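You operate a simulated robot arm through the tools that you are given. There is no shell and no other tool. Be economical: measure what you need, move in short steps, check, and stop when the job is done.

Carry out the task below with a simulated robot arm. There is one attempt and no reset: what you move stays moved.

TASK
Brush the scale off the black plate, then paint stop-off on its middle.
Fine: wire brush for the scale, red brush and green tin for the paint; put both brushes back. Set down upright: wire brush, red brush. A coat counts when it lies all over at full strength: go over it till it gets no stronger. What is to be rubbed or washed off counts as gone when no trace of it is left.

The check looks at the end state, three seconds after you hand in, the way a careful person would. Anything else that was tipped, shoved, dropped, spilled or broken makes it a failure.

THE ROBOT
A 6-joint arm with a two-finger parallel gripper, fixed in place. Base frame: the origin is at the foot of the arm, x ahead of it, y to its left, z up; the work surface is at about z = 90. Readings come in cm, degrees, newtons and seconds.
With the tool pointing down near the work surface it reaches from about 36 to 82 cm from the base axis. Its first joint turns from -166.0 to 166.0 degrees. Payload 3.91 kg.
The tool frame sits at the grasp point between the pads (the TCP): z along the fingers, y along the line on which they close. The tips reach 3 cm beyond it. Largest opening 11 cm; finger width 2, thickness 1; the body of the gripper, 4.8 by 11.2 cm, starts 5.5 cm behind the TCP.
Orientation is told as [roll, pitch, yaw] about the base's x, y, z axes, in that order, counted from this pose: with the fingers straight down and closing along the base's y, the tool's x points along the base's -x, its y along +y and its z along -z.

THE INTERFACE
- The arm moves only by the tool step_arm. Its argument "rows" is a list that holds one entry, the list of rows, each a list of 7 numbers: the opening, from 0 (shut) to 1 (fully open), then the shift along the tool's x, y, z in cm, then the turn, a rotation vector about the tool's x, y, z in degrees. In form: [[[jaw, tx, ty, tz, ax, ay, az], ...]]. A call has 1 to 8 rows; each row shifts and turns the commanded pose from where the row before left it, along the tool's axes as they then stand. A row lasts 0.2 s, in which the tool goes at most 5 cm and 8.6 degrees; a call with a longer step from one row to the next is refused whole, and so is a gripper value outside its range. A pose out of reach is approached as far as the arm can. The call stops where the force on the tool passes 60 N (or 10 N more than at its start, if that is more) or the arm is blocked; 0.2 s more then pass. The fingers move at their own pace (about 4.5 cm/s each) and stop on an object; they squeeze with about 37 N. The grip force told is the motor's: it shows also when the fingers shut on nothing. Time passes only in rows, and 0.2 s behind the last, so rows that do not move let the fingers close. The reply holds the time, the measured pose of the TCP, the force on the tool along the base axes, the opening and the grip force, in the units named above and with some noise, with the torque about the TCP (base axes, N m) and any sound that the robot's microphone picked up.
- Cameras (640 x 400 px; columns grow to the right, rows downward): "scene" is fixed at [4.9, -50.17, 151.51]; the picture's right is [0.75, -0.66, 0.00], its down [-0.24, -0.27, -0.93] and it looks along [0.62, 0.70, -0.36] (base axes); focal length 348 px, centre (320, 200). "wrist" rides on the gripper at [7.7, 0.7, -11.4] in the tool frame; the picture's right is [-0.09, 1.00, 0.00], its down [-0.80, -0.07, -0.59] and it looks along [-0.59, -0.05, 0.80] (tool axes); focal length 270 px, centre (320, 200). There is no depth. A picture from a camera that has moved, and an enlarged one, comes with that camera's place and axes in the base frame and with its lens.
- grab_frame(camera): a new picture of that camera. It takes no simulated time.
- raise_lower(by): slides the trunk up (or, below 0, down) by that many cm; the arm rides with it, the base frame stays. It gives what a move gives, with no picture.
- inspect(camera, box): a new picture of the part [left, top, right, bottom] of that camera's present view, enlarged. It takes no simulated time.
- sign_off(): hands the job in; it is judged then, once.

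Go step by step. Nothing tells you positions but the pictures and the camera data: compare them with the known pose of the tool, close in by small moves and look again before you grip or let go. The budget is 120 turns and 68 pictures, counting those below and the enlarged ones. Unless the task says otherwise, let go and move clear before handing in, and close with one line.

The tools are called after "Request:" as a command line: name --argument value ..., lists and objects as JSON in quotes. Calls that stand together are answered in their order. step_arm: Moves the arm, as the interface text tells. Its arguments: {"type":"object","properties":{"rows":{"type":"array"}},"required":["rows"]} The other tools are called the same way: raise_lower (by) slides the trunk up or down; grab_frame (camera) takes a picture; inspect (camera, box) takes an enlarged picture of a part of a camera's view; sign_off () hands the job in.

At the start:

```text
time: 0.0
position: [28.09, 37.51, 123.88]
tcp_rot: [0.0, 0.0, 0.1]
wrist_force: [-0.1, -0.1, 0.3]
moment: [0.02, -0.01, -0.02]
gripper_width: 11.02
finger_force: 0.1
trunk travel left (down, up): [-57.5, 3.5]
```

scene: 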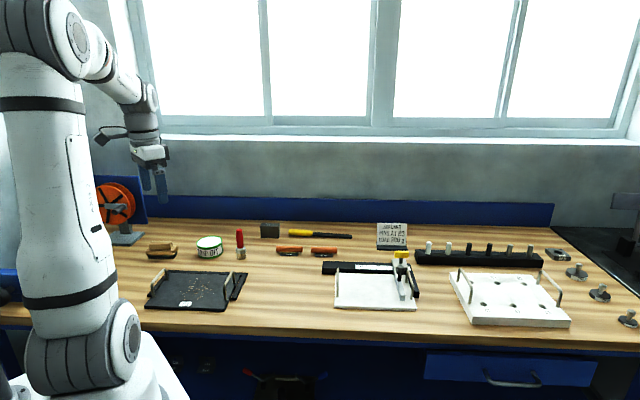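
wrist: 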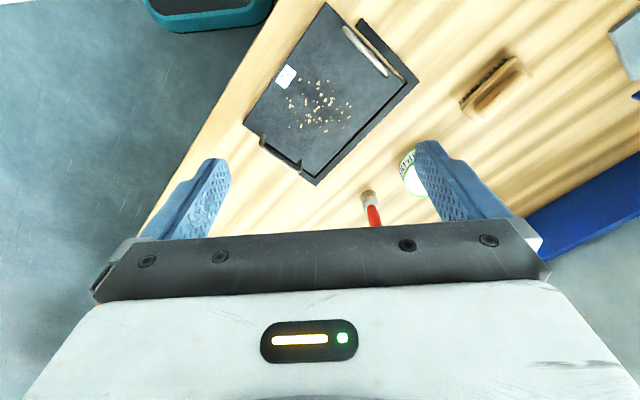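

I see a black plate with scale, a wire brush behind it (wooden block), a green tin and a red brush standing upright. I'll look closer at these first.

Request:
inspect --camera "scene" --box '[130, 210, 290, 320]'

Request:
inspect --camera "wrist" --box '[220, 0, 560, 240]'

Request:
inspect --camera "scene" --box '[270, 210, 430, 320]'

```text
3.64 times, centred on (210, 265) of scene
camera zoom: at [4.9, -50.17, 151.51], right [0.75, -0.66, 0.0], down [-0.24, -0.27, -0.93], along [0.62, 0.7, -0.36], focal length 1265 px, centre (720, -36)
```

zoom: 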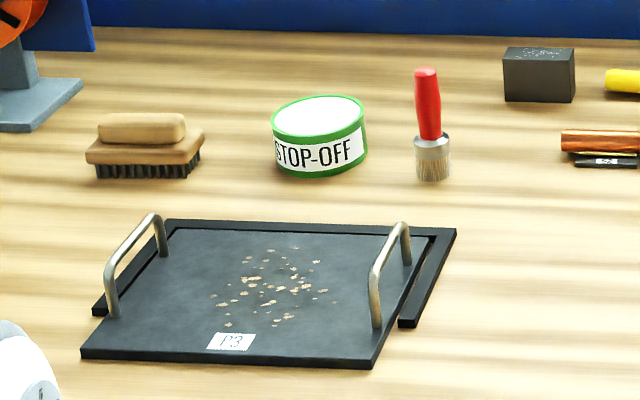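

```text
1.67 times, centred on (390, 120) of wrist
camera zoom: at [20.33, 38.09, 135.39], right [0.09, 1.0, 0.0], down [0.8, -0.07, 0.59], along [0.59, -0.05, -0.8], focal length 450 px, centre (203, 333)
```

zoom: 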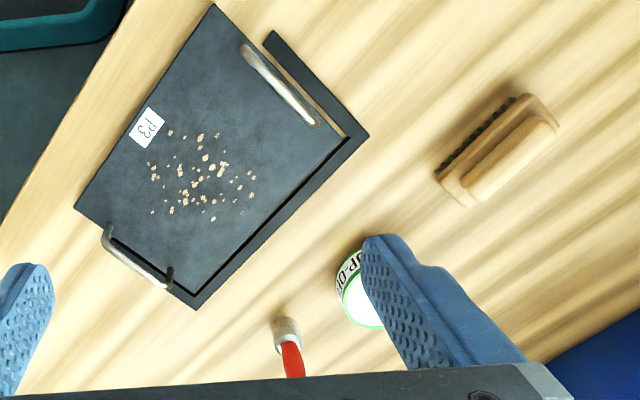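

```text
3.64 times, centred on (350, 265) of scene
camera zoom: at [4.9, -50.17, 151.51], right [0.75, -0.66, 0.0], down [-0.24, -0.27, -0.93], along [0.62, 0.7, -0.36], focal length 1265 px, centre (211, -36)
```

zoom: 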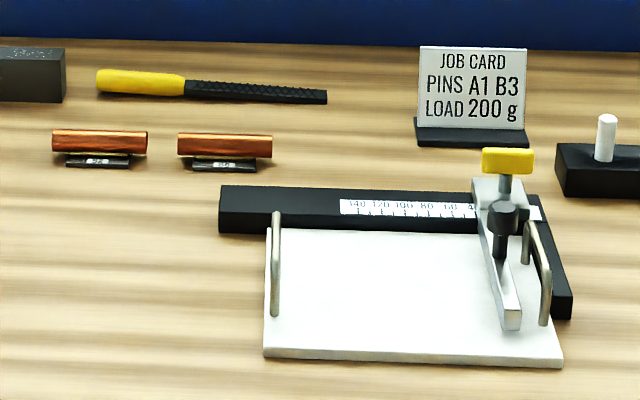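

The wire brush is at about (34,65), the tin at about (47,56), the red brush at about (53,45), and the plate centre at about (34.4,37.5), turned -45°. I'll move above the wire brush.

Request:
step_arm --rows '[[[1, -1.08, 4.5, 1.5, 0, 0, 0], [1, -1.08, 4.5, 1.5, 0, 0, 0], [1, -1.08, 4.5, 1.5, 0, 0, 0], [1, -1.08, 4.5, 1.5, 0, 0, 0], [1, -1.08, 4.5, 1.5, 0, 0, 0], [1, -1.08, 4.5, 1.5, 0, 0, 0]]]'

Request:
step_arm --rows '[[[1, 0, 0, 1.0, 0, 0, 8], [1, 0, 0, 1, 0, 0, 8], [1, 0, 0, 1, 0, 0, 8], [1, 0, 0, 1, 0, 0, 8], [1, 0, 0, 1, 0, 0, 8], [1, 0, 0, 0, 0, 0, 0]]]'

Request:
grab_frame --camera "wrist"

```text
time: 1.4
position: [34.84, 64.59, 114.68]
tcp_rot: [-0.2, 0.1, 0.1]
wrist_force: [-0.2, 0.4, -0.5]
moment: [-0.03, 0.02, 0.0]
gripper_width: 10.98
finger_force: 0.1
trunk travel left (down, up): [-57.5, 3.5]
```

```text
time: 2.8
position: [34.5, 64.43, 109.88]
tcp_rot: [-0.1, 0.1, -40.1]
wrist_force: [0.2, -0.1, -0.5]
moment: [-0.01, -0.01, 0.0]
gripper_width: 11.01
finger_force: 0.0
trunk travel left (down, up): [-57.5, 3.5]
```

```text
62 pictures are left
camera wrist: at [29.07, 69.9, 121.35], right [0.71, 0.71, 0.0], down [0.57, -0.57, 0.59], along [0.42, -0.42, -0.8], focal length 270 px, centre (320, 200)
```

wrist: 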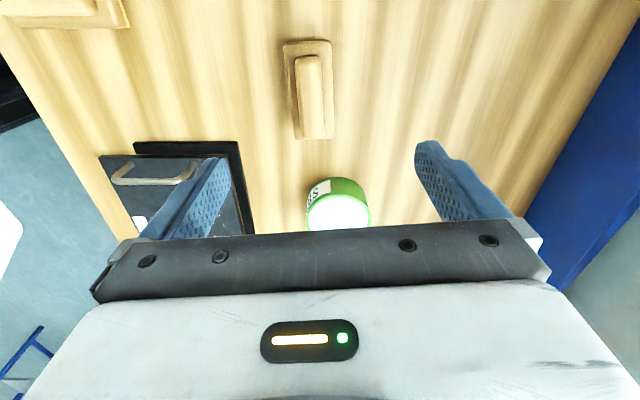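

The wire brush's handle axis lines up with yaw -40°, centred at about (33.7,64.1). I'll centre on it and descend part way.

Request:
step_arm --rows '[[[1, 0.4, -0.8, 3, 0, 0, 0], [1, 0, 0, 4, 0, 0, 0], [1, 0, 0, 2.5, 0, 0, 0]]]'

Request:
grab_frame --camera "wrist"

Request:
inspect --camera "scene" --box '[110, 180, 230, 270]'

```text
time: 3.6
position: [33.72, 64.15, 100.23]
tcp_rot: [-0.1, 0.0, -40.0]
wrist_force: [-0.1, 0.9, 0.8]
moment: [0.01, 0.01, 0.01]
gripper_width: 10.99
finger_force: 0.0
trunk travel left (down, up): [-57.5, 3.5]
```

```text
61 pictures are left
camera wrist: at [28.23, 69.61, 111.77], right [0.71, 0.71, 0.0], down [0.57, -0.57, 0.59], along [0.42, -0.42, -0.8], focal length 270 px, centre (320, 200)
```

wrist: 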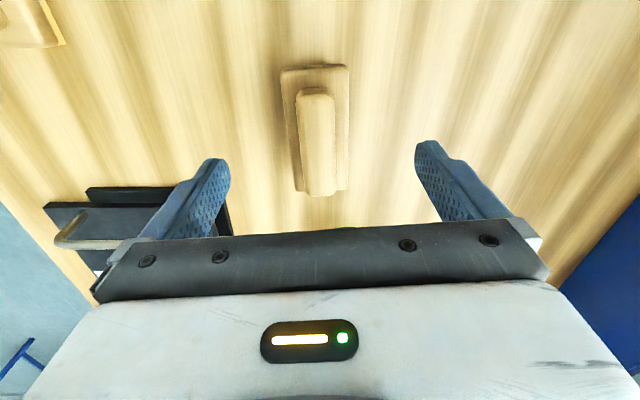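

```text
4.44 times, centred on (170, 225) of scene
camera zoom: at [4.9, -50.17, 151.51], right [0.75, -0.66, 0.0], down [-0.24, -0.27, -0.93], along [0.62, 0.7, -0.36], focal length 1546 px, centre (987, 89)
```

zoom: 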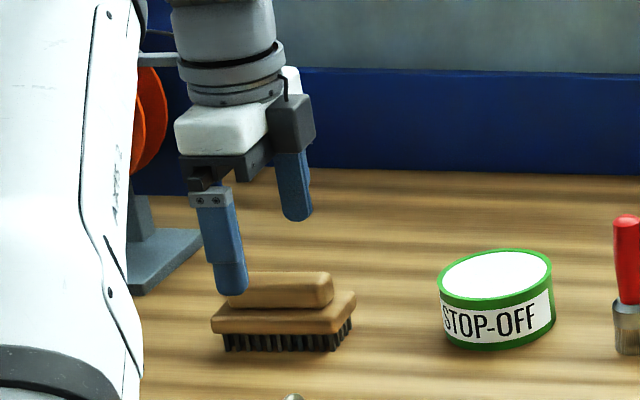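

The brush is centred between the fingers. I'll lower onto the wooden block and close.

Request:
step_arm --rows '[[[1, 0, 0, 2.5, 0, 0, 0], [1, 0, 0, 2.2, 0, 0, 0], [0.2, 0, 0, 0, 0, 0, 0], [0.2, 0, 0, 0, 0, 0, 0], [0.2, 0, 0, 0, 0, 0, 0], [0.2, 0, 0, 0, 0, 0, 0], [0.2, 0, 0, 0, 0, 0, 0]]]'

Request:
inspect --camera "scene" --box '[110, 180, 230, 270]'

```text
time: 5.2
position: [33.61, 63.95, 95.64]
tcp_rot: [0.0, 0.0, -39.9]
wrist_force: [0.8, -0.4, -0.6]
moment: [-0.05, 0.05, -0.04]
gripper_width: 4.46
finger_force: 36.9
trunk travel left (down, up): [-57.5, 3.5]
```

```text
4.44 times, centred on (170, 225) of scene
camera zoom: at [4.9, -50.17, 151.51], right [0.75, -0.66, 0.0], down [-0.24, -0.27, -0.93], along [0.62, 0.7, -0.36], focal length 1546 px, centre (987, 89)
```

zoom: 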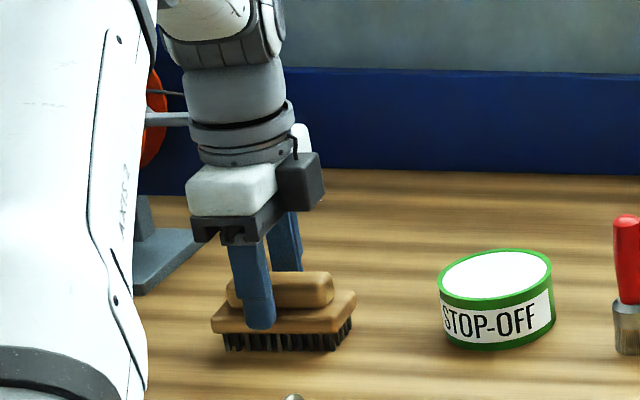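

The block is gripped (standing TCP height 95.64). I'll lift, carry it over the plate and align with the plate.

Request:
step_arm --rows '[[[0.2, 0, 0, -2, 0, 0, 0], [0.2, 0, 0, -4, 0, 0, 0], [0.2, 0, 0, -4, 0, 0, 0], [0.2, -2.92, -3.28, 0, 0, 0, 0], [0.2, -2.92, -3.28, 0, 0, 0, 0], [0.2, -2.92, -3.28, 0, 0, 0, 0], [0.2, -2.92, -3.28, 0, 0, 0, 0], [0.2, -2.92, -3.28, 0, 0, 0, 0]]]'

Request:
step_arm --rows '[[[0.2, -2.92, -3.28, 0, 0, 0, 0], [0.2, 0, 0, 0, 0, 0, 5], [0.2, 0, 0, 0, 0, 0, 0]]]'

Request:
grab_frame --camera "wrist"

Request:
inspect --camera "scene" --box '[130, 210, 290, 320]'

```text
time: 7.0
position: [34.26, 41.99, 105.86]
tcp_rot: [0.0, 0.1, -40.0]
wrist_force: [0.1, -0.3, -1.9]
moment: [0.01, 0.01, 0.02]
gripper_width: 4.44
finger_force: 36.8
trunk travel left (down, up): [-57.5, 3.5]
```

```text
time: 7.8
position: [34.58, 37.75, 105.76]
tcp_rot: [0.0, -0.1, -44.9]
wrist_force: [-0.1, 1.1, -1.5]
moment: [-0.02, 0.01, -0.02]
gripper_width: 4.44
finger_force: 36.9
trunk travel left (down, up): [-57.5, 3.5]
```

```text
58 pictures are left
camera wrist: at [29.49, 43.65, 117.26], right [0.77, 0.64, 0.0], down [0.52, -0.62, 0.59], along [0.38, -0.46, -0.8], focal length 270 px, centre (320, 200)
```

wrist: 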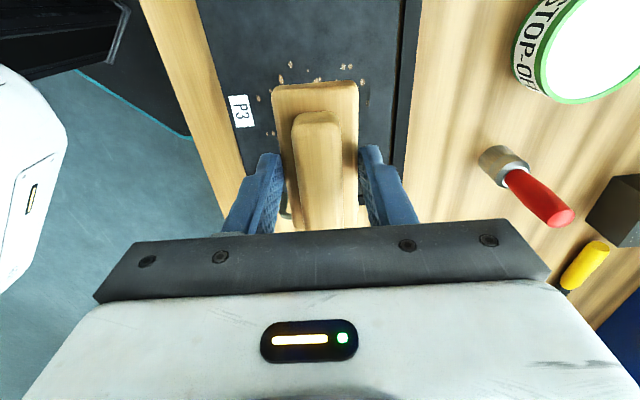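

```text
3.64 times, centred on (210, 265) of scene
camera zoom: at [4.9, -50.17, 151.51], right [0.75, -0.66, 0.0], down [-0.24, -0.27, -0.93], along [0.62, 0.7, -0.36], focal length 1265 px, centre (720, -36)
```

zoom: 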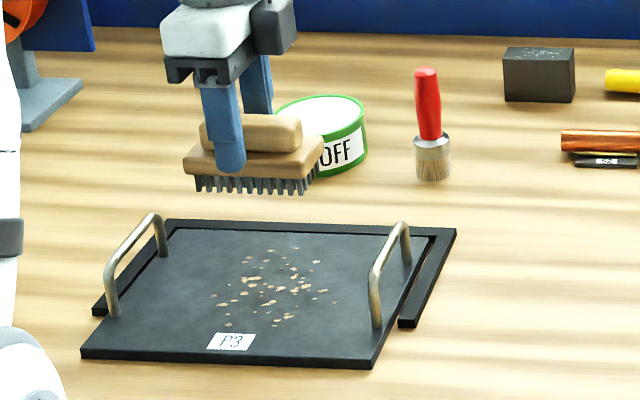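

The brush is aligned over the plate, with the scale within about 5.5 cm of the middle. I'll descend towards contact.

Request:
step_arm --rows '[[[0.2, 0, 0, 4, 0, 0, 0], [0.2, 0, 0, 3.5, 0, 0, 0], [0.2, 0, 0, 0.4, 0, 0, 0]]]'

Request:
step_arm --rows '[[[0.2, 0, 0, 0.4, 0, 0, 0], [0.2, 0, 0, 0.2, 0, 0, 0]]]'

Request:
inspect --camera "scene" --box '[140, 220, 260, 310]'

```text
time: 8.6
position: [34.46, 37.78, 97.87]
tcp_rot: [0.0, 0.0, -45.0]
wrist_force: [0.6, -0.1, -1.5]
moment: [-0.01, 0.02, 0.01]
gripper_width: 4.41
finger_force: 37.1
trunk travel left (down, up): [-57.5, 3.5]
```

```text
time: 9.2
position: [34.44, 37.76, 97.23]
tcp_rot: [0.0, 0.0, -45.0]
wrist_force: [-0.1, 0.2, -1.6]
moment: [0.03, 0.03, -0.01]
gripper_width: 4.45
finger_force: 37.1
trunk travel left (down, up): [-57.5, 3.5]
```

```text
4.44 times, centred on (200, 265) of scene
camera zoom: at [4.9, -50.17, 151.51], right [0.75, -0.66, 0.0], down [-0.24, -0.27, -0.93], along [0.62, 0.7, -0.36], focal length 1546 px, centre (853, -89)
```

zoom: 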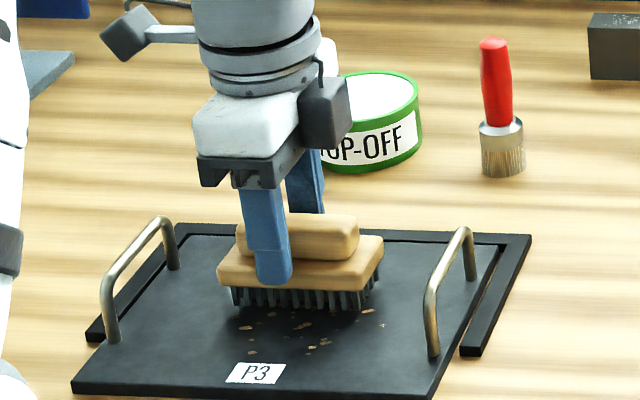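

Nearly touching; lowering in small steps until the force reading shows contact.

Request:
step_arm --rows '[[[0.2, 0, 0, 0.15, 0, 0, 0], [0.2, 0, 0, 0.1, 0, 0, 0]]]'

Request:
step_arm --rows '[[[0.2, 0, 0, 0.1, 0, 0, 0], [0.2, 0, 0, 0.1, 0, 0, 0]]]'

Request:
step_arm --rows '[[[0.2, 0, 0, 0.1, 0, 0, 0]]]'

```text
time: 9.8
position: [34.42, 37.75, 96.95]
tcp_rot: [0.0, -0.1, -45.0]
wrist_force: [-0.3, 0.4, -1.1]
moment: [-0.01, 0.01, -0.01]
gripper_width: 4.43
finger_force: 36.8
trunk travel left (down, up): [-57.5, 3.5]
```

```text
time: 10.4
position: [34.46, 37.82, 96.72]
tcp_rot: [0.1, 0.0, -45.1]
wrist_force: [0.0, 0.1, -2.0]
moment: [-0.01, 0.01, -0.04]
gripper_width: 4.42
finger_force: 37.4
trunk travel left (down, up): [-57.5, 3.5]
```

```text
time: 10.8
position: [34.46, 37.79, 96.59]
tcp_rot: [0.0, 0.0, -44.9]
wrist_force: [-0.7, 0.0, -0.4]
moment: [0.03, -0.04, 0.0]
gripper_width: 4.43
finger_force: 37.3
trunk travel left (down, up): [-57.5, 3.5]
```

Request:
step_arm --rows '[[[0.2, 0, 0, 0.1, 0, 0, 0]]]'

Request:
step_arm --rows '[[[0.2, 0, 0, 0.05, 0, 0, 0]]]'

```text
time: 11.2
position: [34.45, 37.79, 96.69]
tcp_rot: [0.1, 0.0, -44.9]
wrist_force: [-0.6, 0.3, 6.6]
moment: [-0.19, 0.06, -0.1]
gripper_width: 4.43
finger_force: 37.1
trunk travel left (down, up): [-57.5, 3.5]
```

```text
time: 11.6
position: [34.34, 37.81, 96.65]
tcp_rot: [0.1, 0.0, -45.0]
wrist_force: [-0.8, 1.0, 13.6]
moment: [-0.22, 0.12, -0.07]
gripper_width: 4.42
finger_force: 37.2
trunk travel left (down, up): [-57.5, 3.5]
```

Contact at TCP z of about 96.65, so the plate top is about 91.0. I'll ease off a little and make the first stroke towards the stop.

Request:
step_arm --rows '[[[0.2, 0, 0, -0.05, 0, 0, 0], [0.2, 0, 1, 0, 0, 0, 0], [0.2, 0, 1, 0, 0, 0, 0], [0.2, 0, 1, 0, 0, 0, 0], [0.2, 0, 1, 0, 0, 0, 0], [0.2, 0, 0.5, 0, 0, 0, 0]]]'

Request:
inspect --camera "scene" --box '[140, 220, 260, 310]'

```text
time: 13.0
position: [37.6, 40.79, 96.63]
tcp_rot: [-0.1, 0.0, -44.9]
wrist_force: [-4.3, -3.7, 12.0]
moment: [-0.16, 0.19, -0.01]
gripper_width: 4.45
finger_force: 36.7
trunk travel left (down, up): [-57.5, 3.5]
```

```text
4.44 times, centred on (200, 265) of scene
camera zoom: at [4.9, -50.17, 151.51], right [0.75, -0.66, 0.0], down [-0.24, -0.27, -0.93], along [0.62, 0.7, -0.36], focal length 1546 px, centre (853, -89)
```

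zoom: 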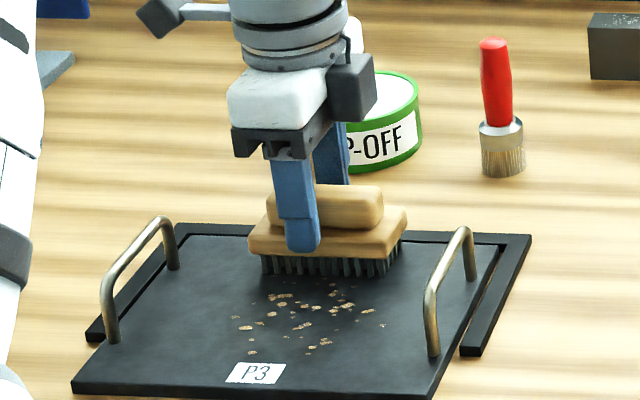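

The plate stayed put under about 6 N of drag. I'll stroke back and forth across the patch.

Request:
step_arm --rows '[[[0.2, 0, -1.2, 0, 0, 0, 0], [0.2, 0, -1.2, 0, 0, 0, 0], [0.2, 0, -1.2, 0, 0, 0, 0], [0.2, 0, -1.2, 0, 0, 0, 0], [0.2, 0, -1.2, 0, 0, 0, 0], [0.2, 0, -1.2, 0, 0, 0, 0], [0.2, 0, -1.1, 0, 0, 0, 0]]]'

Request:
step_arm --rows '[[[0.2, 0, 1.2, 0, 0, 0, 0], [0.2, 0, 1.2, 0, 0, 0, 0], [0.2, 0, 1.2, 0, 0, 0, 0], [0.2, 0, 1.2, 0, 0, 0, 0], [0.2, 0, 1.2, 0, 0, 0, 0], [0.2, 0, 1.2, 0, 0, 0, 0], [0.2, 0, 1.1, 0, 0, 0, 0], [0.2, 0, 0.5, 0, 0, 0, 0]]]'

Request:
inspect --camera "scene" --box '[140, 220, 260, 310]'

```text
time: 14.6
position: [31.73, 35.03, 96.63]
tcp_rot: [0.0, 0.0, -45.0]
wrist_force: [5.4, 4.4, 22.5]
moment: [0.21, -0.27, -0.05]
gripper_width: 4.43
finger_force: 37.6
trunk travel left (down, up): [-57.5, 3.5]
```

```text
time: 16.4
position: [37.95, 41.16, 96.54]
tcp_rot: [0.2, 0.0, -45.0]
wrist_force: [-4.3, -4.4, 13.3]
moment: [-0.18, 0.23, 0.01]
gripper_width: 4.42
finger_force: 37.5
trunk travel left (down, up): [-57.5, 3.5]
```

```text
4.44 times, centred on (200, 265) of scene
camera zoom: at [4.9, -50.17, 151.51], right [0.75, -0.66, 0.0], down [-0.24, -0.27, -0.93], along [0.62, 0.7, -0.36], focal length 1546 px, centre (853, -89)
```

zoom: 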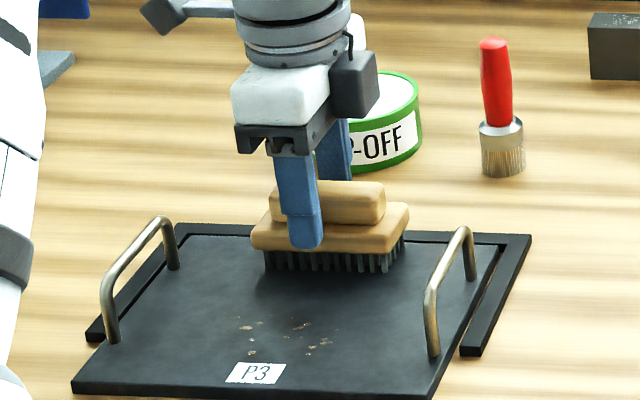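

Scale is coming off; some spots remain at the front. I'll concentrate strokes there.

Request:
step_arm --rows '[[[0.2, 0.4, -1.5, 0, 0, 0, 0], [0.2, 0.4, -1.5, 0, 0, 0, 0], [0.2, 0.4, -1.5, 0, 0, 0, 0], [0.2, 0, -1.2, 0, 0, 0, 0], [0.2, 0, -1.2, 0, 0, 0, 0], [0.2, 0, -1.2, 0, 0, 0, 0], [0.2, 0, -1.2, 0, 0, 0, 0]]]'

Request:
step_arm --rows '[[[0.2, -0.4, 1.2, 0, 0, 0, 0], [0.2, -0.4, 1.2, 0, 0, 0, 0], [0.2, -0.4, 1.2, 0, 0, 0, 0], [0.2, -0.4, 1.2, 0, 0, 0, 0], [0.2, -0.2, -1.2, 0, 0, 0, 0], [0.2, -0.2, -1.2, 0, 0, 0, 0], [0.2, -0.2, -1.2, 0, 0, 0, 0], [0.2, 0, -1.2, 0, 0, 0, 0]]]'

Request:
step_arm --rows '[[[0.2, 0, 1.2, 0, 0, 0, 0], [0.2, 0, 1.2, 0, 0, 0, 0], [0.2, 0, 1.2, 0, 0, 0, 0], [0.2, 0, 1.2, 0, 0, 0, 0], [0.2, 0, 1.2, 0, 0, 0, 0], [0.2, 0, 1.2, 0, 0, 0, 0], [0.2, 0, 1.2, 0, 0, 0, 0], [0.2, 0, 0.8, 0, 0, 0, 0]]]'

Request:
inspect --camera "scene" --box '[150, 235, 250, 310]'

```text
time: 18.0
position: [30.53, 35.58, 96.57]
tcp_rot: [0.0, 0.1, -45.0]
wrist_force: [4.1, 4.4, 20.8]
moment: [0.61, -0.31, -0.09]
gripper_width: 4.43
finger_force: 37.0
trunk travel left (down, up): [-57.5, 3.5]
```

```text
time: 19.8
position: [32.19, 33.95, 96.5]
tcp_rot: [0.0, 0.0, -45.0]
wrist_force: [2.2, 0.6, 12.0]
moment: [0.03, -0.13, -0.03]
gripper_width: 4.43
finger_force: 37.1
trunk travel left (down, up): [-57.5, 3.5]
```

```text
time: 21.6
position: [38.62, 40.45, 96.61]
tcp_rot: [-0.1, 0.0, -45.1]
wrist_force: [-2.0, -0.7, 2.5]
moment: [-0.01, 0.06, -0.01]
gripper_width: 4.44
finger_force: 37.0
trunk travel left (down, up): [-57.5, 3.5]
```

```text
5.33 times, centred on (200, 272) of scene
camera zoom: at [4.9, -50.17, 151.51], right [0.75, -0.66, 0.0], down [-0.24, -0.27, -0.93], along [0.62, 0.7, -0.36], focal length 1856 px, centre (960, -187)
```

zoom: 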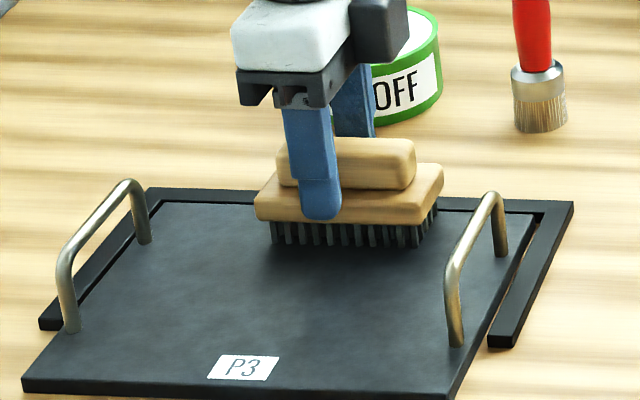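

The front looks clean. I'll do another full pass back and forth for faint traces, then lift and inspect.

Request:
step_arm --rows '[[[0.2, 0.3, -1.4, 0.04, 0, 0, 0], [0.2, 0.3, -1.4, 0, 0, 0, 0], [0.2, 0.3, -1.4, 0, 0, 0, 0], [0.2, 0, -1.4, 0, 0, 0, 0], [0.2, 0, -1.4, 0, 0, 0, 0], [0.2, 0, -1.4, 0, 0, 0, 0], [0.2, 0, -0.6, 0, 0, 0, 0]]]'

Request:
step_arm --rows '[[[0.2, 0.2, 1.4, 0, 0, 0, 0], [0.2, 0.2, 1.4, 0, 0, 0, 0], [0.2, 0.2, 1.4, 0, 0, 0, 0], [0.2, 0, 1.4, 0, 0, 0, 0], [0.2, 0, 1.4, 0, 0, 0, 0], [0.2, 0, 1.4, 0, 0, 0, 0], [0.2, 0, 0.9, 0, 0, 0, 0]]]'

Request:
step_arm --rows '[[[0.2, 0, -1.5, 0, 0, 0, 0], [0.2, 0, -1.5, 0, 0, 0, 0], [0.2, 0, -1.5, 0, 0, 0, 0], [0.2, 0, 0, -2, 0, 0, 0], [0.2, 0, 0, -4, 0, 0, 0], [0.2, 0, 0, -4, 0, 0, 0], [0.2, 2.9, 2.9, 0, 0, 0, 0], [0.2, 2.9, 2.9, 0, 0, 0, 0]]]'

Request:
inspect --camera "scene" --box '[150, 235, 250, 310]'

Request:
grab_frame --camera "wrist"

```text
time: 23.2
position: [31.58, 34.75, 96.69]
tcp_rot: [0.1, -0.1, -45.0]
wrist_force: [5.7, 6.2, 16.9]
moment: [0.14, -0.2, -0.01]
gripper_width: 4.43
finger_force: 36.8
trunk travel left (down, up): [-57.5, 3.5]
```

```text
time: 24.8
position: [37.9, 41.77, 96.51]
tcp_rot: [0.0, 0.0, -45.0]
wrist_force: [-2.8, -2.0, 6.1]
moment: [-0.03, 0.14, 0.0]
gripper_width: 4.43
finger_force: 36.6
trunk travel left (down, up): [-57.5, 3.5]
```

```text
time: 26.6
position: [34.69, 46.83, 106.49]
tcp_rot: [-0.1, 0.0, -45.0]
wrist_force: [0.0, 0.2, -1.5]
moment: [-0.01, 0.02, -0.05]
gripper_width: 4.42
finger_force: 36.8
trunk travel left (down, up): [-57.5, 3.5]
```

```text
5.33 times, centred on (200, 272) of scene
camera zoom: at [4.9, -50.17, 151.51], right [0.75, -0.66, 0.0], down [-0.24, -0.27, -0.93], along [0.62, 0.7, -0.36], focal length 1856 px, centre (960, -187)
```

zoom: 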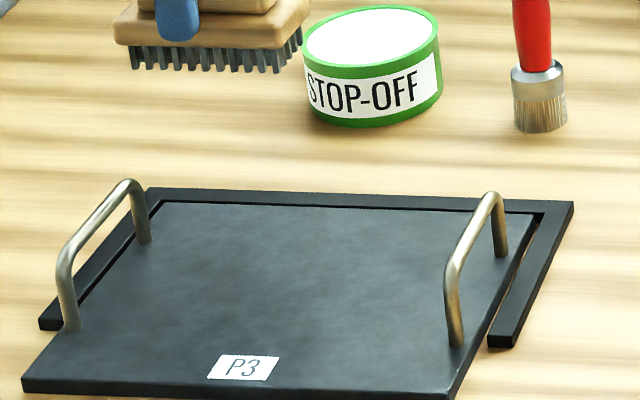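

```text
51 pictures are left
camera wrist: at [29.71, 52.79, 117.97], right [0.77, 0.64, 0.0], down [0.52, -0.61, 0.6], along [0.38, -0.46, -0.8], focal length 270 px, centre (320, 200)
```

wrist: 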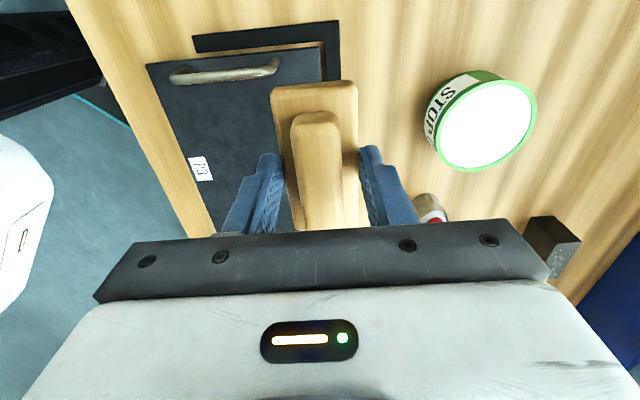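

The plate is clean. I'll return the wire brush to its place.

Request:
step_arm --rows '[[[0.2, 3.22, 2.84, 0, 0, 0, 0], [0.2, 3.22, 2.84, 0, 0, 0, 0], [0.2, 3.22, 2.84, 0, 0, 0, 0], [0.2, 3.22, 2.84, 0, 0, 0, 0], [0.2, 0, 0, 0, 0, 0, -5], [0.2, 0, 0, 4, 0, 0, 0], [0.2, 0, 0, 4, 0, 0, 0], [0.2, 0, 0, 2, 0, 0, 0]]]'

Request:
step_arm --rows '[[[0.2, 0, 0, 0.5, 0, 0, 0], [0.2, 0, 0, 0.2, 0, 0, 0]]]'

```text
time: 28.4
position: [33.49, 63.93, 96.41]
tcp_rot: [0.1, 0.1, -39.9]
wrist_force: [-0.2, -0.4, -1.3]
moment: [-0.01, 0.01, 0.05]
gripper_width: 4.41
finger_force: 37.5
trunk travel left (down, up): [-57.5, 3.5]
```

```text
time: 29.0
position: [33.51, 63.81, 95.72]
tcp_rot: [-0.1, 0.1, -40.0]
wrist_force: [0.2, 0.1, -1.2]
moment: [-0.02, 0.01, 0.01]
gripper_width: 4.44
finger_force: 36.6
trunk travel left (down, up): [-57.5, 3.5]
```

Request:
step_arm --rows '[[[0.2, 0, 0, 0.1, 0, 0, 0]]]'

Request:
step_arm --rows '[[[0.2, 0, 0, 0.05, 0, 0, 0]]]'

```text
time: 29.4
position: [33.55, 63.89, 95.6]
tcp_rot: [0.0, 0.0, -40.0]
wrist_force: [0.4, -0.5, -2.3]
moment: [0.03, 0.03, -0.04]
gripper_width: 4.42
finger_force: 37.4
trunk travel left (down, up): [-57.5, 3.5]
```

```text
time: 29.8
position: [33.46, 63.98, 95.72]
tcp_rot: [-0.1, 0.0, -40.0]
wrist_force: [0.2, -0.7, -0.9]
moment: [0.01, 0.07, 0.03]
gripper_width: 4.43
finger_force: 37.0
trunk travel left (down, up): [-57.5, 3.5]
```

It is within a millimetre of the surface. I'll set it down, release it and rise clear.

Request:
step_arm --rows '[[[0.2, 0, 0, 0.07, 0, 0, 0]]]'

Request:
step_arm --rows '[[[0.7, 0, 0, 0, 0, 0, 0], [0.9, 0, 0, 0, 0, 0, 0], [1, 0, 0, 0, 0, 0, 0], [1, 0, 0, 0, 0, 0, 0], [1, 0, 0, -4, 0, 0, 0], [1, 0, 0, -4.5, 0, 0, 0], [1, 0, 0, -4.5, 0, 0, 0]]]'

Request:
inspect --camera "scene" --box '[110, 200, 270, 310]'

```text
time: 30.2
position: [33.54, 63.94, 95.47]
tcp_rot: [0.0, -0.1, -40.0]
wrist_force: [-0.1, -0.7, -0.4]
moment: [-0.01, -0.06, 0.04]
gripper_width: 4.41
finger_force: 37.2
trunk travel left (down, up): [-57.5, 3.5]
```

```text
time: 31.8
position: [33.41, 63.85, 108.64]
tcp_rot: [0.0, 0.0, -40.0]
wrist_force: [-0.7, 0.1, 0.6]
moment: [0.01, 0.0, 0.0]
gripper_width: 10.99
finger_force: 0.0
trunk travel left (down, up): [-57.5, 3.5]
```

```text
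3.64 times, centred on (190, 255) of scene
camera zoom: at [4.9, -50.17, 151.51], right [0.75, -0.66, 0.0], down [-0.24, -0.27, -0.93], along [0.62, 0.7, -0.36], focal length 1265 px, centre (793, 0)
```

zoom: 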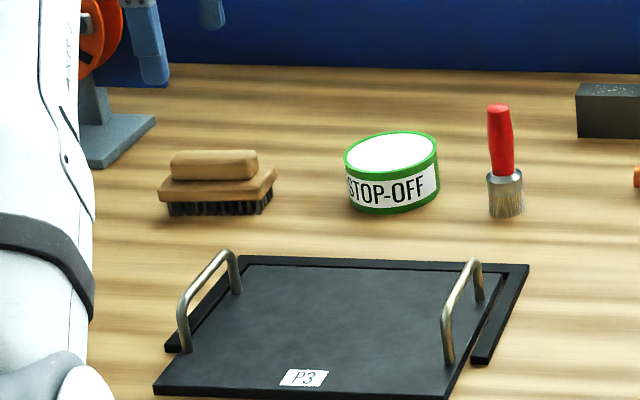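

The wire brush is back and upright. Next I'll go above the red brush at about (53.3,45.1).

Request:
step_arm --rows '[[[1, -4.5, -0.26, -0.3, 0, 0, 0], [1, -4.5, -0.26, -0.3, 0, 0, 0], [1, -4.5, -0.26, -0.3, 0, 0, 0], [1, -4.5, -0.26, -0.3, 0, 0, 0], [1, -4.5, -0.26, -0.3, 0, 0, 0], [1, -4.5, -0.26, 0, 0, 0, 0], [1, 0, 0, 0, 0, 0, 5]]]'

Request:
grab_frame --camera "wrist"

Request:
inspect --camera "scene" --box '[170, 180, 300, 270]'

```text
time: 33.4
position: [53.17, 45.41, 110.14]
tcp_rot: [0.0, 0.0, -45.0]
wrist_force: [-0.5, -0.8, -0.3]
moment: [-0.03, 0.0, -0.01]
gripper_width: 11.02
finger_force: 0.0
trunk travel left (down, up): [-57.5, 3.5]
```

```text
49 pictures are left
camera wrist: at [48.24, 51.32, 121.61], right [0.77, 0.64, 0.0], down [0.52, -0.62, 0.59], along [0.38, -0.46, -0.8], focal length 270 px, centre (320, 200)
```

wrist: 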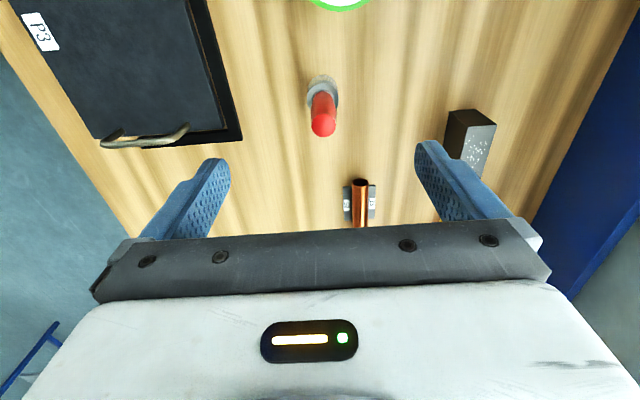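

```text
4.44 times, centred on (235, 225) of scene
camera zoom: at [4.9, -50.17, 151.51], right [0.75, -0.66, 0.0], down [-0.24, -0.27, -0.93], along [0.62, 0.7, -0.36], focal length 1546 px, centre (698, 89)
```

zoom: 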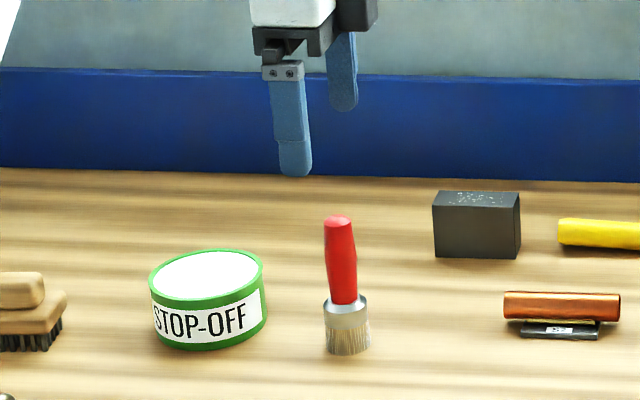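

The red brush is centred under the TCP. I'll descend and take the handle.

Request:
step_arm --rows '[[[1, -0.1, 0, 4, 0, 0, 0], [1, 0, 0, 4, 0, 0, 0], [1, 0, 0, 3.4, 0, 0, 0], [1, 0, 0, 0, 0, 0, 0]]]'

Request:
inspect --camera "scene" --box '[190, 200, 290, 270]'

Request:
grab_frame --camera "wrist"

```text
time: 34.4
position: [53.27, 45.22, 98.65]
tcp_rot: [0.0, 0.0, -45.0]
wrist_force: [-0.1, -0.5, 0.0]
moment: [-0.01, -0.02, -0.02]
gripper_width: 11.01
finger_force: 0.0
trunk travel left (down, up): [-57.5, 3.5]
```

```text
5.71 times, centred on (240, 235) of scene
camera zoom: at [4.9, -50.17, 151.51], right [0.75, -0.66, 0.0], down [-0.24, -0.27, -0.93], along [0.62, 0.7, -0.36], focal length 1988 px, centre (777, 0)
```

zoom: 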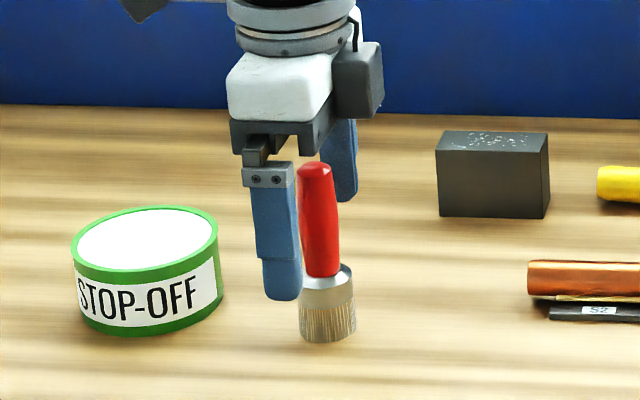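

```text
46 pictures are left
camera wrist: at [48.37, 51.17, 110.17], right [0.77, 0.64, 0.0], down [0.52, -0.62, 0.59], along [0.38, -0.46, -0.8], focal length 270 px, centre (320, 200)
```

wrist: 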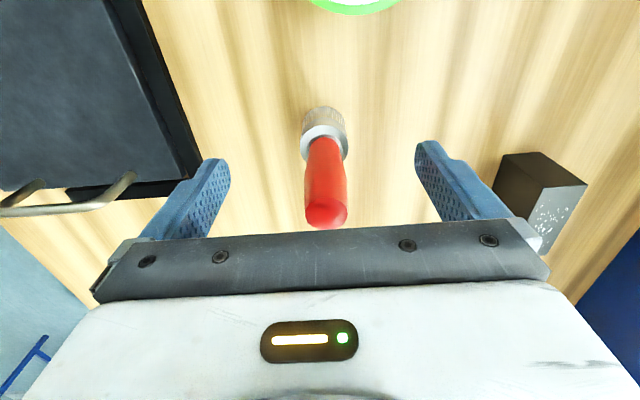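

The handle is between the fingers, about 2 mm off. I'll correct, grip, and lift slightly.

Request:
step_arm --rows '[[[1, -0.1, 0.2, 0, 0, 0, 0], [0.4, 0, 0, 0, 0, 0, 0], [0.1, 0, 0, 0, 0, 0, 0], [0, 0, 0, 0, 0, 0, 0], [0, 0, 0, 0, 0, 0, 0], [0, 0, 0, 0, 0, 0, 0], [0, 0, 0, 0, 0, 0, 0]]]'

Request:
inspect --camera "scene" --box '[190, 200, 290, 270]'

```text
time: 36.0
position: [53.59, 45.31, 98.69]
tcp_rot: [-0.1, 0.0, -45.0]
wrist_force: [0.4, 0.0, -0.2]
moment: [-0.01, 0.0, -0.04]
gripper_width: 2.21
finger_force: 36.0
trunk travel left (down, up): [-57.5, 3.5]
```

```text
5.71 times, centred on (240, 235) of scene
camera zoom: at [4.9, -50.17, 151.51], right [0.75, -0.66, 0.0], down [-0.24, -0.27, -0.93], along [0.62, 0.7, -0.36], focal length 1988 px, centre (777, 0)
```

zoom: 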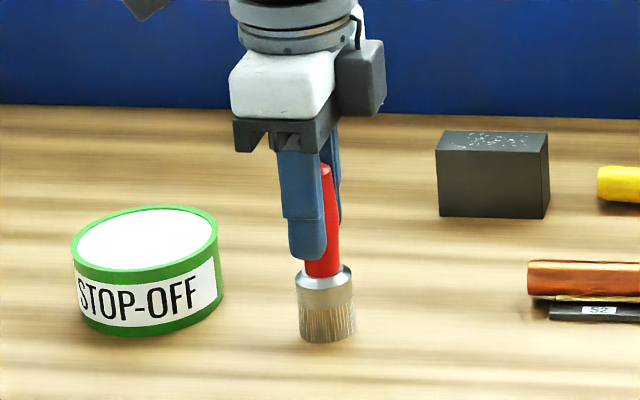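

The red brush is gripped (standing TCP height 98.69). I'll lift and carry it over the tin at about (47,55.3).

Request:
step_arm --rows '[[[0, 0, 0, -3, 0, 0, 0], [0, 0, 0, -4, 0, 0, 0], [0, 0, 0, -4, 0, 0, 0], [0, 3.91, 0.8, 0, 0, 0, 0], [0, 3.91, 0.8, 0, 0, 0, 0], [0, 3.91, 0.8, 0, 0, 0, 0], [0, 0, 0, 3, 0, 0, 0]]]'

Request:
grab_frame --camera "wrist"

Request:
inspect --camera "scene" --box '[160, 190, 260, 270]'

```text
time: 37.6
position: [46.96, 55.43, 106.59]
tcp_rot: [-0.1, 0.1, -45.0]
wrist_force: [-0.1, -0.6, -1.0]
moment: [-0.03, 0.01, 0.01]
gripper_width: 2.16
finger_force: 37.3
trunk travel left (down, up): [-57.5, 3.5]
```

```text
44 pictures are left
camera wrist: at [41.97, 61.32, 118.07], right [0.77, 0.64, 0.0], down [0.52, -0.62, 0.59], along [0.38, -0.46, -0.8], focal length 270 px, centre (320, 200)
```

wrist: 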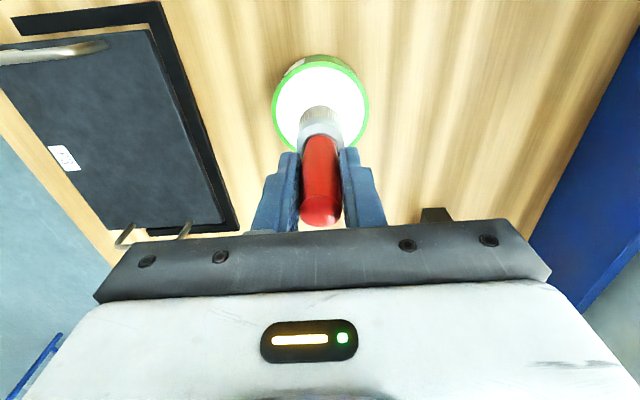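

```text
5.00 times, centred on (210, 230) of scene
camera zoom: at [4.9, -50.17, 151.51], right [0.75, -0.66, 0.0], down [-0.24, -0.27, -0.93], along [0.62, 0.7, -0.36], focal length 1740 px, centre (870, 50)
```

zoom: 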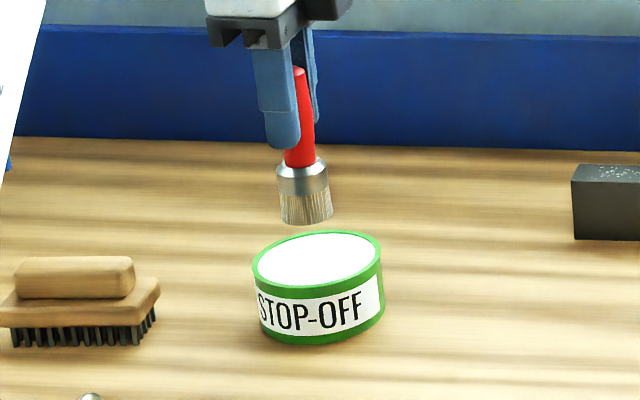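

The brush is centred above the tin with its bristle ends near z 97.9. I'll lower in steps to find the paint.

Request:
step_arm --rows '[[[0, 0.1, 0, 2, 0, 0, 0], [0, 0, 0, 1.5, 0, 0, 0], [0, 0, 0, 0.5, 0, 0, 0]]]'

Request:
inspect --camera "scene" --box '[180, 210, 240, 260]'

```text
time: 38.4
position: [46.8, 55.36, 103.18]
tcp_rot: [0.5, 0.1, -45.0]
wrist_force: [-0.7, -0.8, 27.0]
moment: [-0.43, 0.27, 0.0]
gripper_width: 2.18
finger_force: 36.6
trunk travel left (down, up): [-57.5, 3.5]
```

```text
8.00 times, centred on (210, 235) of scene
camera zoom: at [4.9, -50.17, 151.51], right [0.75, -0.66, 0.0], down [-0.24, -0.27, -0.93], along [0.62, 0.7, -0.36], focal length 2783 px, centre (1200, -80)
```

zoom: 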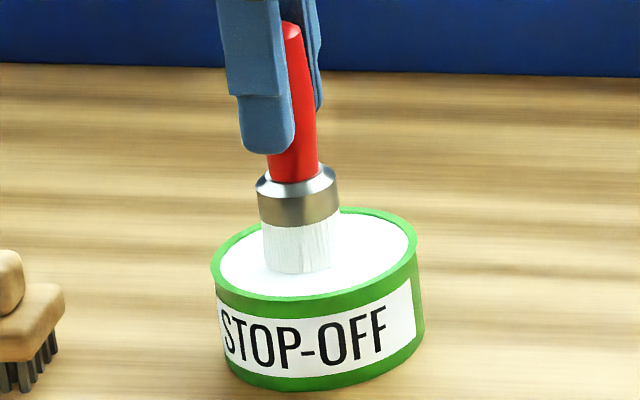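

The bristles have taken paint; the surface is firm at about z 94.4. I'll lift off and carry the brush over the plate middle.

Request:
step_arm --rows '[[[0, 0, 0, -1, 0, 0, 0], [0, 0, 0, -3, 0, 0, 0], [0, 0, 0, -2.5, 0, 0, 0], [0, -0.8, -4.27, 0, 0, 0, 0], [0, -0.8, -4.27, 0, 0, 0, 0], [0, -0.8, -4.27, 0, 0, 0, 0], [0, -0.8, -4.27, 0, 0, 0, 0], [0, -0.8, -4.27, 0, 0, 0, 0]]]'

Request:
step_arm --rows '[[[0, 0, 0, 4, 0, 0, 0], [0, 0, 0, 3, 0, 0, 0]]]'

Request:
inspect --camera "scene" --box '[140, 220, 260, 310]'

Request:
inspect --camera "wrist" --box '[180, 0, 420, 150]'

```text
time: 40.2
position: [34.55, 37.57, 109.25]
tcp_rot: [0.0, 0.0, -44.9]
wrist_force: [-0.5, 0.3, -0.9]
moment: [0.03, 0.01, 0.02]
gripper_width: 2.22
finger_force: 37.1
trunk travel left (down, up): [-57.5, 3.5]
```

```text
time: 40.8
position: [34.5, 37.7, 102.15]
tcp_rot: [0.1, 0.0, -45.0]
wrist_force: [-0.3, 1.1, -1.7]
moment: [-0.01, 0.0, 0.01]
gripper_width: 2.18
finger_force: 37.7
trunk travel left (down, up): [-57.5, 3.5]
```

```text
4.44 times, centred on (200, 265) of scene
camera zoom: at [4.9, -50.17, 151.51], right [0.75, -0.66, 0.0], down [-0.24, -0.27, -0.93], along [0.62, 0.7, -0.36], focal length 1546 px, centre (853, -89)
```

zoom: 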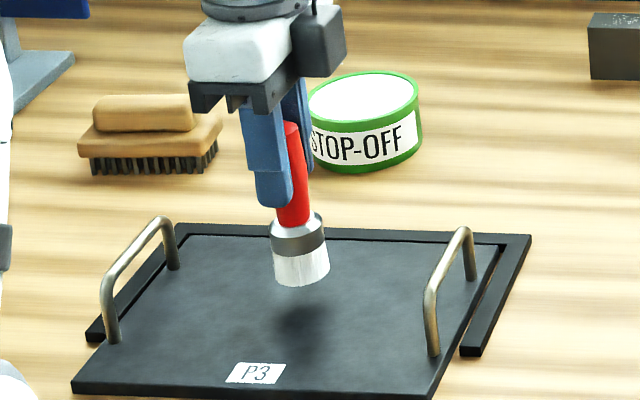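

```text
2.67 times, centred on (300, 75) of wrist
camera zoom: at [29.67, 43.53, 113.62], right [0.77, 0.64, 0.0], down [0.52, -0.62, 0.59], along [0.38, -0.46, -0.8], focal length 721 px, centre (373, 533)
```

zoom: 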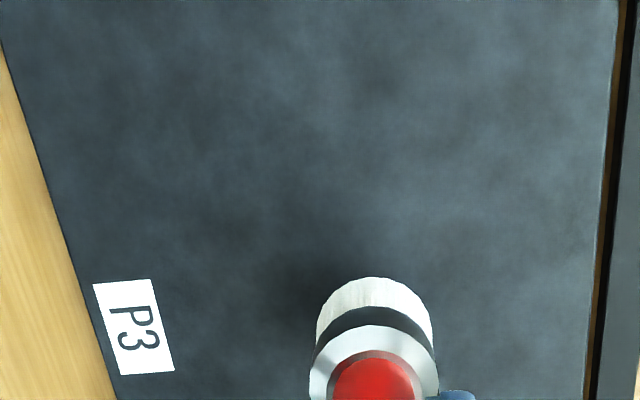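

No scale trace is left and the brush is loaded. I'll lower to contact at about TCP z 99.7.

Request:
step_arm --rows '[[[0, 0, 0, 2, 0, 0, 0], [0, 0, 0, 0.3, 0, 0, 0]]]'

Request:
step_arm --rows '[[[0, 0, 0, 0.15, 0, 0, 0]]]'

```text
time: 41.4
position: [34.73, 37.63, 100.03]
tcp_rot: [0.2, 0.0, -45.0]
wrist_force: [0.8, 1.5, 15.3]
moment: [0.26, -0.22, -0.03]
gripper_width: 2.19
finger_force: 37.4
trunk travel left (down, up): [-57.5, 3.5]
```

```text
time: 41.8
position: [34.48, 37.44, 99.88]
tcp_rot: [0.3, -0.1, -45.0]
wrist_force: [3.0, 3.3, 29.0]
moment: [0.26, -0.37, -0.01]
gripper_width: 2.14
finger_force: 37.2
trunk travel left (down, up): [-57.5, 3.5]
```

Contact at about 100.0 with 29 N, too hard. I'll ease off and make a short stroke to see how the paint lies.

Request:
step_arm --rows '[[[0, 0, 0, -0.2, 0, 0, 0], [0, 0, 1.2, 0, 0, 0, 0], [0, 0, 1.2, 0, 0, 0, 0], [0, 0, 1.2, 0, 0, 0, 0]]]'

Request:
inspect --camera "scene" --box '[150, 235, 250, 310]'

```text
time: 42.8
position: [37.1, 40.09, 99.8]
tcp_rot: [0.1, 0.0, -44.8]
wrist_force: [-1.7, -2.0, 8.6]
moment: [-0.27, 0.25, -0.02]
gripper_width: 2.2
finger_force: 36.6
trunk travel left (down, up): [-57.5, 3.5]
```

```text
5.33 times, centred on (200, 272) of scene
camera zoom: at [4.9, -50.17, 151.51], right [0.75, -0.66, 0.0], down [-0.24, -0.27, -0.93], along [0.62, 0.7, -0.36], focal length 1856 px, centre (960, -187)
```

zoom: 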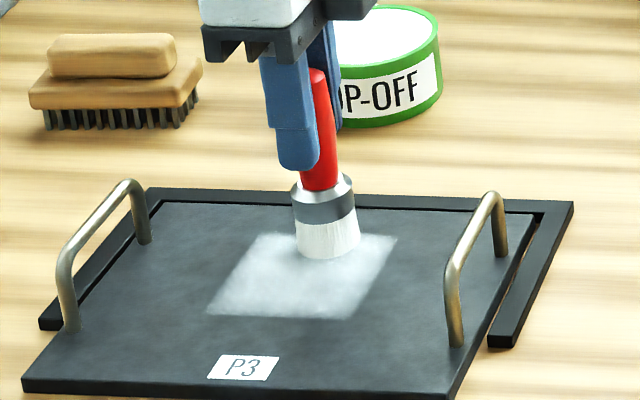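

A square patch about 7.5 cm wide has appeared, centred near (35.1,38.5), still faint. I'll raster strokes over all of it.

Request:
step_arm --rows '[[[0, 1.4, 0.2, 0, 0, 0, 0], [0, 1.4, 0, 0, 0, 0, 0], [0, 0, -1.4, 0, 0, 0, 0], [0, 0, -1.4, 0, 0, 0, 0], [0, 0, -1.4, 0, 0, 0, 0], [0, 0, -1.4, 0, 0, 0, 0], [0, -1.3, 0, 0, 0, 0, 0], [0, 0, 1.4, 0, 0, 0, 0]]]'

Request:
step_arm --rows '[[[0, 0, 1.4, 0, 0, 0, 0], [0, 0, 1.4, 0, 0, 0, 0], [0, 0, 1.4, 0, 0, 0, 0], [0, -1.3, 0, 0, 0, 0, 0], [0, 0, -1.4, 0, 0, 0, 0], [0, 0, -1.4, 0, 0, 0, 0], [0, 0, -1.4, 0, 0, 0, 0], [0, 0, -1.4, 0, 0, 0, 0]]]'

Request:
step_arm --rows '[[[0, -1.3, 0, 0, 0, 0, 0], [0, 0, 1.4, 0, 0, 0, 0], [0, 0, 1.4, 0, 0, 0, 0], [0, 0, 1.4, 0, 0, 0, 0], [0, 0, 1.4, 0, 0, 0, 0], [0, -1.3, 0, 0, 0, 0, 0], [0, 0, -1.4, 0, 0, 0, 0], [0, 0, -1.4, 0, 0, 0, 0]]]'

Request:
inspect --camera "scene" --box '[150, 235, 250, 310]'

```text
time: 44.6
position: [33.19, 38.4, 99.91]
tcp_rot: [-0.1, 0.0, -44.9]
wrist_force: [0.7, 0.2, -1.0]
moment: [0.05, -0.01, 0.02]
gripper_width: 2.21
finger_force: 36.9
trunk travel left (down, up): [-57.5, 3.5]
```

```text
time: 46.4
position: [33.15, 36.52, 99.96]
tcp_rot: [0.0, 0.0, -44.8]
wrist_force: [-0.7, -0.7, 4.5]
moment: [-0.26, 0.13, -0.08]
gripper_width: 2.19
finger_force: 37.1
trunk travel left (down, up): [-57.5, 3.5]
```

```text
time: 48.2
position: [36.91, 36.46, 99.86]
tcp_rot: [-0.1, 0.0, -45.0]
wrist_force: [0.2, -1.3, 2.5]
moment: [0.0, -0.15, 0.01]
gripper_width: 2.21
finger_force: 37.1
trunk travel left (down, up): [-57.5, 3.5]
```

```text
5.33 times, centred on (200, 272) of scene
camera zoom: at [4.9, -50.17, 151.51], right [0.75, -0.66, 0.0], down [-0.24, -0.27, -0.93], along [0.62, 0.7, -0.36], focal length 1856 px, centre (960, -187)
```

zoom: 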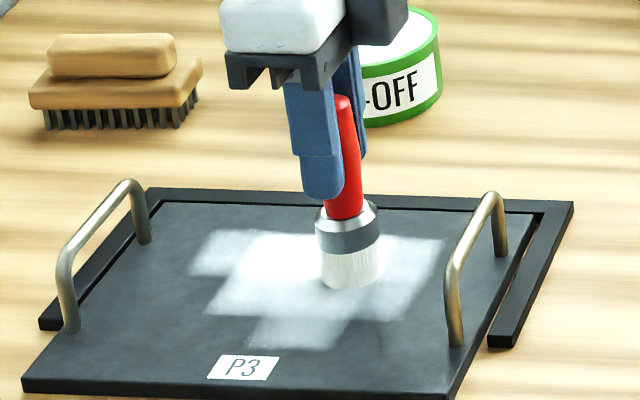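

The paint builds up in patches wherever the brush passes, and contact was light in places. I'll press slightly more and fill the front and left parts.

Request:
step_arm --rows '[[[0, -0.67, -1.58, 0.1, 0, 0, 0], [0, -0.67, -1.58, 0, 0, 0, 0], [0, -0.67, -1.4, 0, 0, 0, 0], [0, 1.5, 0, 0, 0, 0, 0], [0, 1.5, 0, 0, 0, 0, 0], [0, 1.5, 0, 0, 0, 0, 0]]]'

Request:
step_arm --rows '[[[0, 1.5, 0, 0, 0, 0, 0], [0, 1.5, 0, 0, 0, 0, 0], [0, 1.5, 0, 0, 0, 0, 0]]]'

Request:
inspect --camera "scene" --box '[150, 235, 250, 310]'

```text
time: 49.6
position: [32.02, 35.0, 99.75]
tcp_rot: [-0.1, 0.0, -44.9]
wrist_force: [-0.1, -0.3, -0.9]
moment: [0.02, -0.01, 0.0]
gripper_width: 2.19
finger_force: 36.7
trunk travel left (down, up): [-57.5, 3.5]
```

```text
time: 50.4
position: [28.75, 38.3, 99.81]
tcp_rot: [0.0, 0.0, -44.9]
wrist_force: [0.2, 0.5, -0.6]
moment: [0.05, -0.07, 0.01]
gripper_width: 2.17
finger_force: 36.8
trunk travel left (down, up): [-57.5, 3.5]
```

```text
5.33 times, centred on (200, 272) of scene
camera zoom: at [4.9, -50.17, 151.51], right [0.75, -0.66, 0.0], down [-0.24, -0.27, -0.93], along [0.62, 0.7, -0.36], focal length 1856 px, centre (960, -187)
```

zoom: 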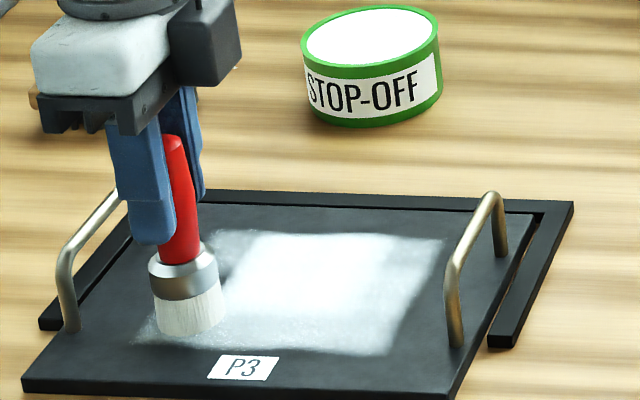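

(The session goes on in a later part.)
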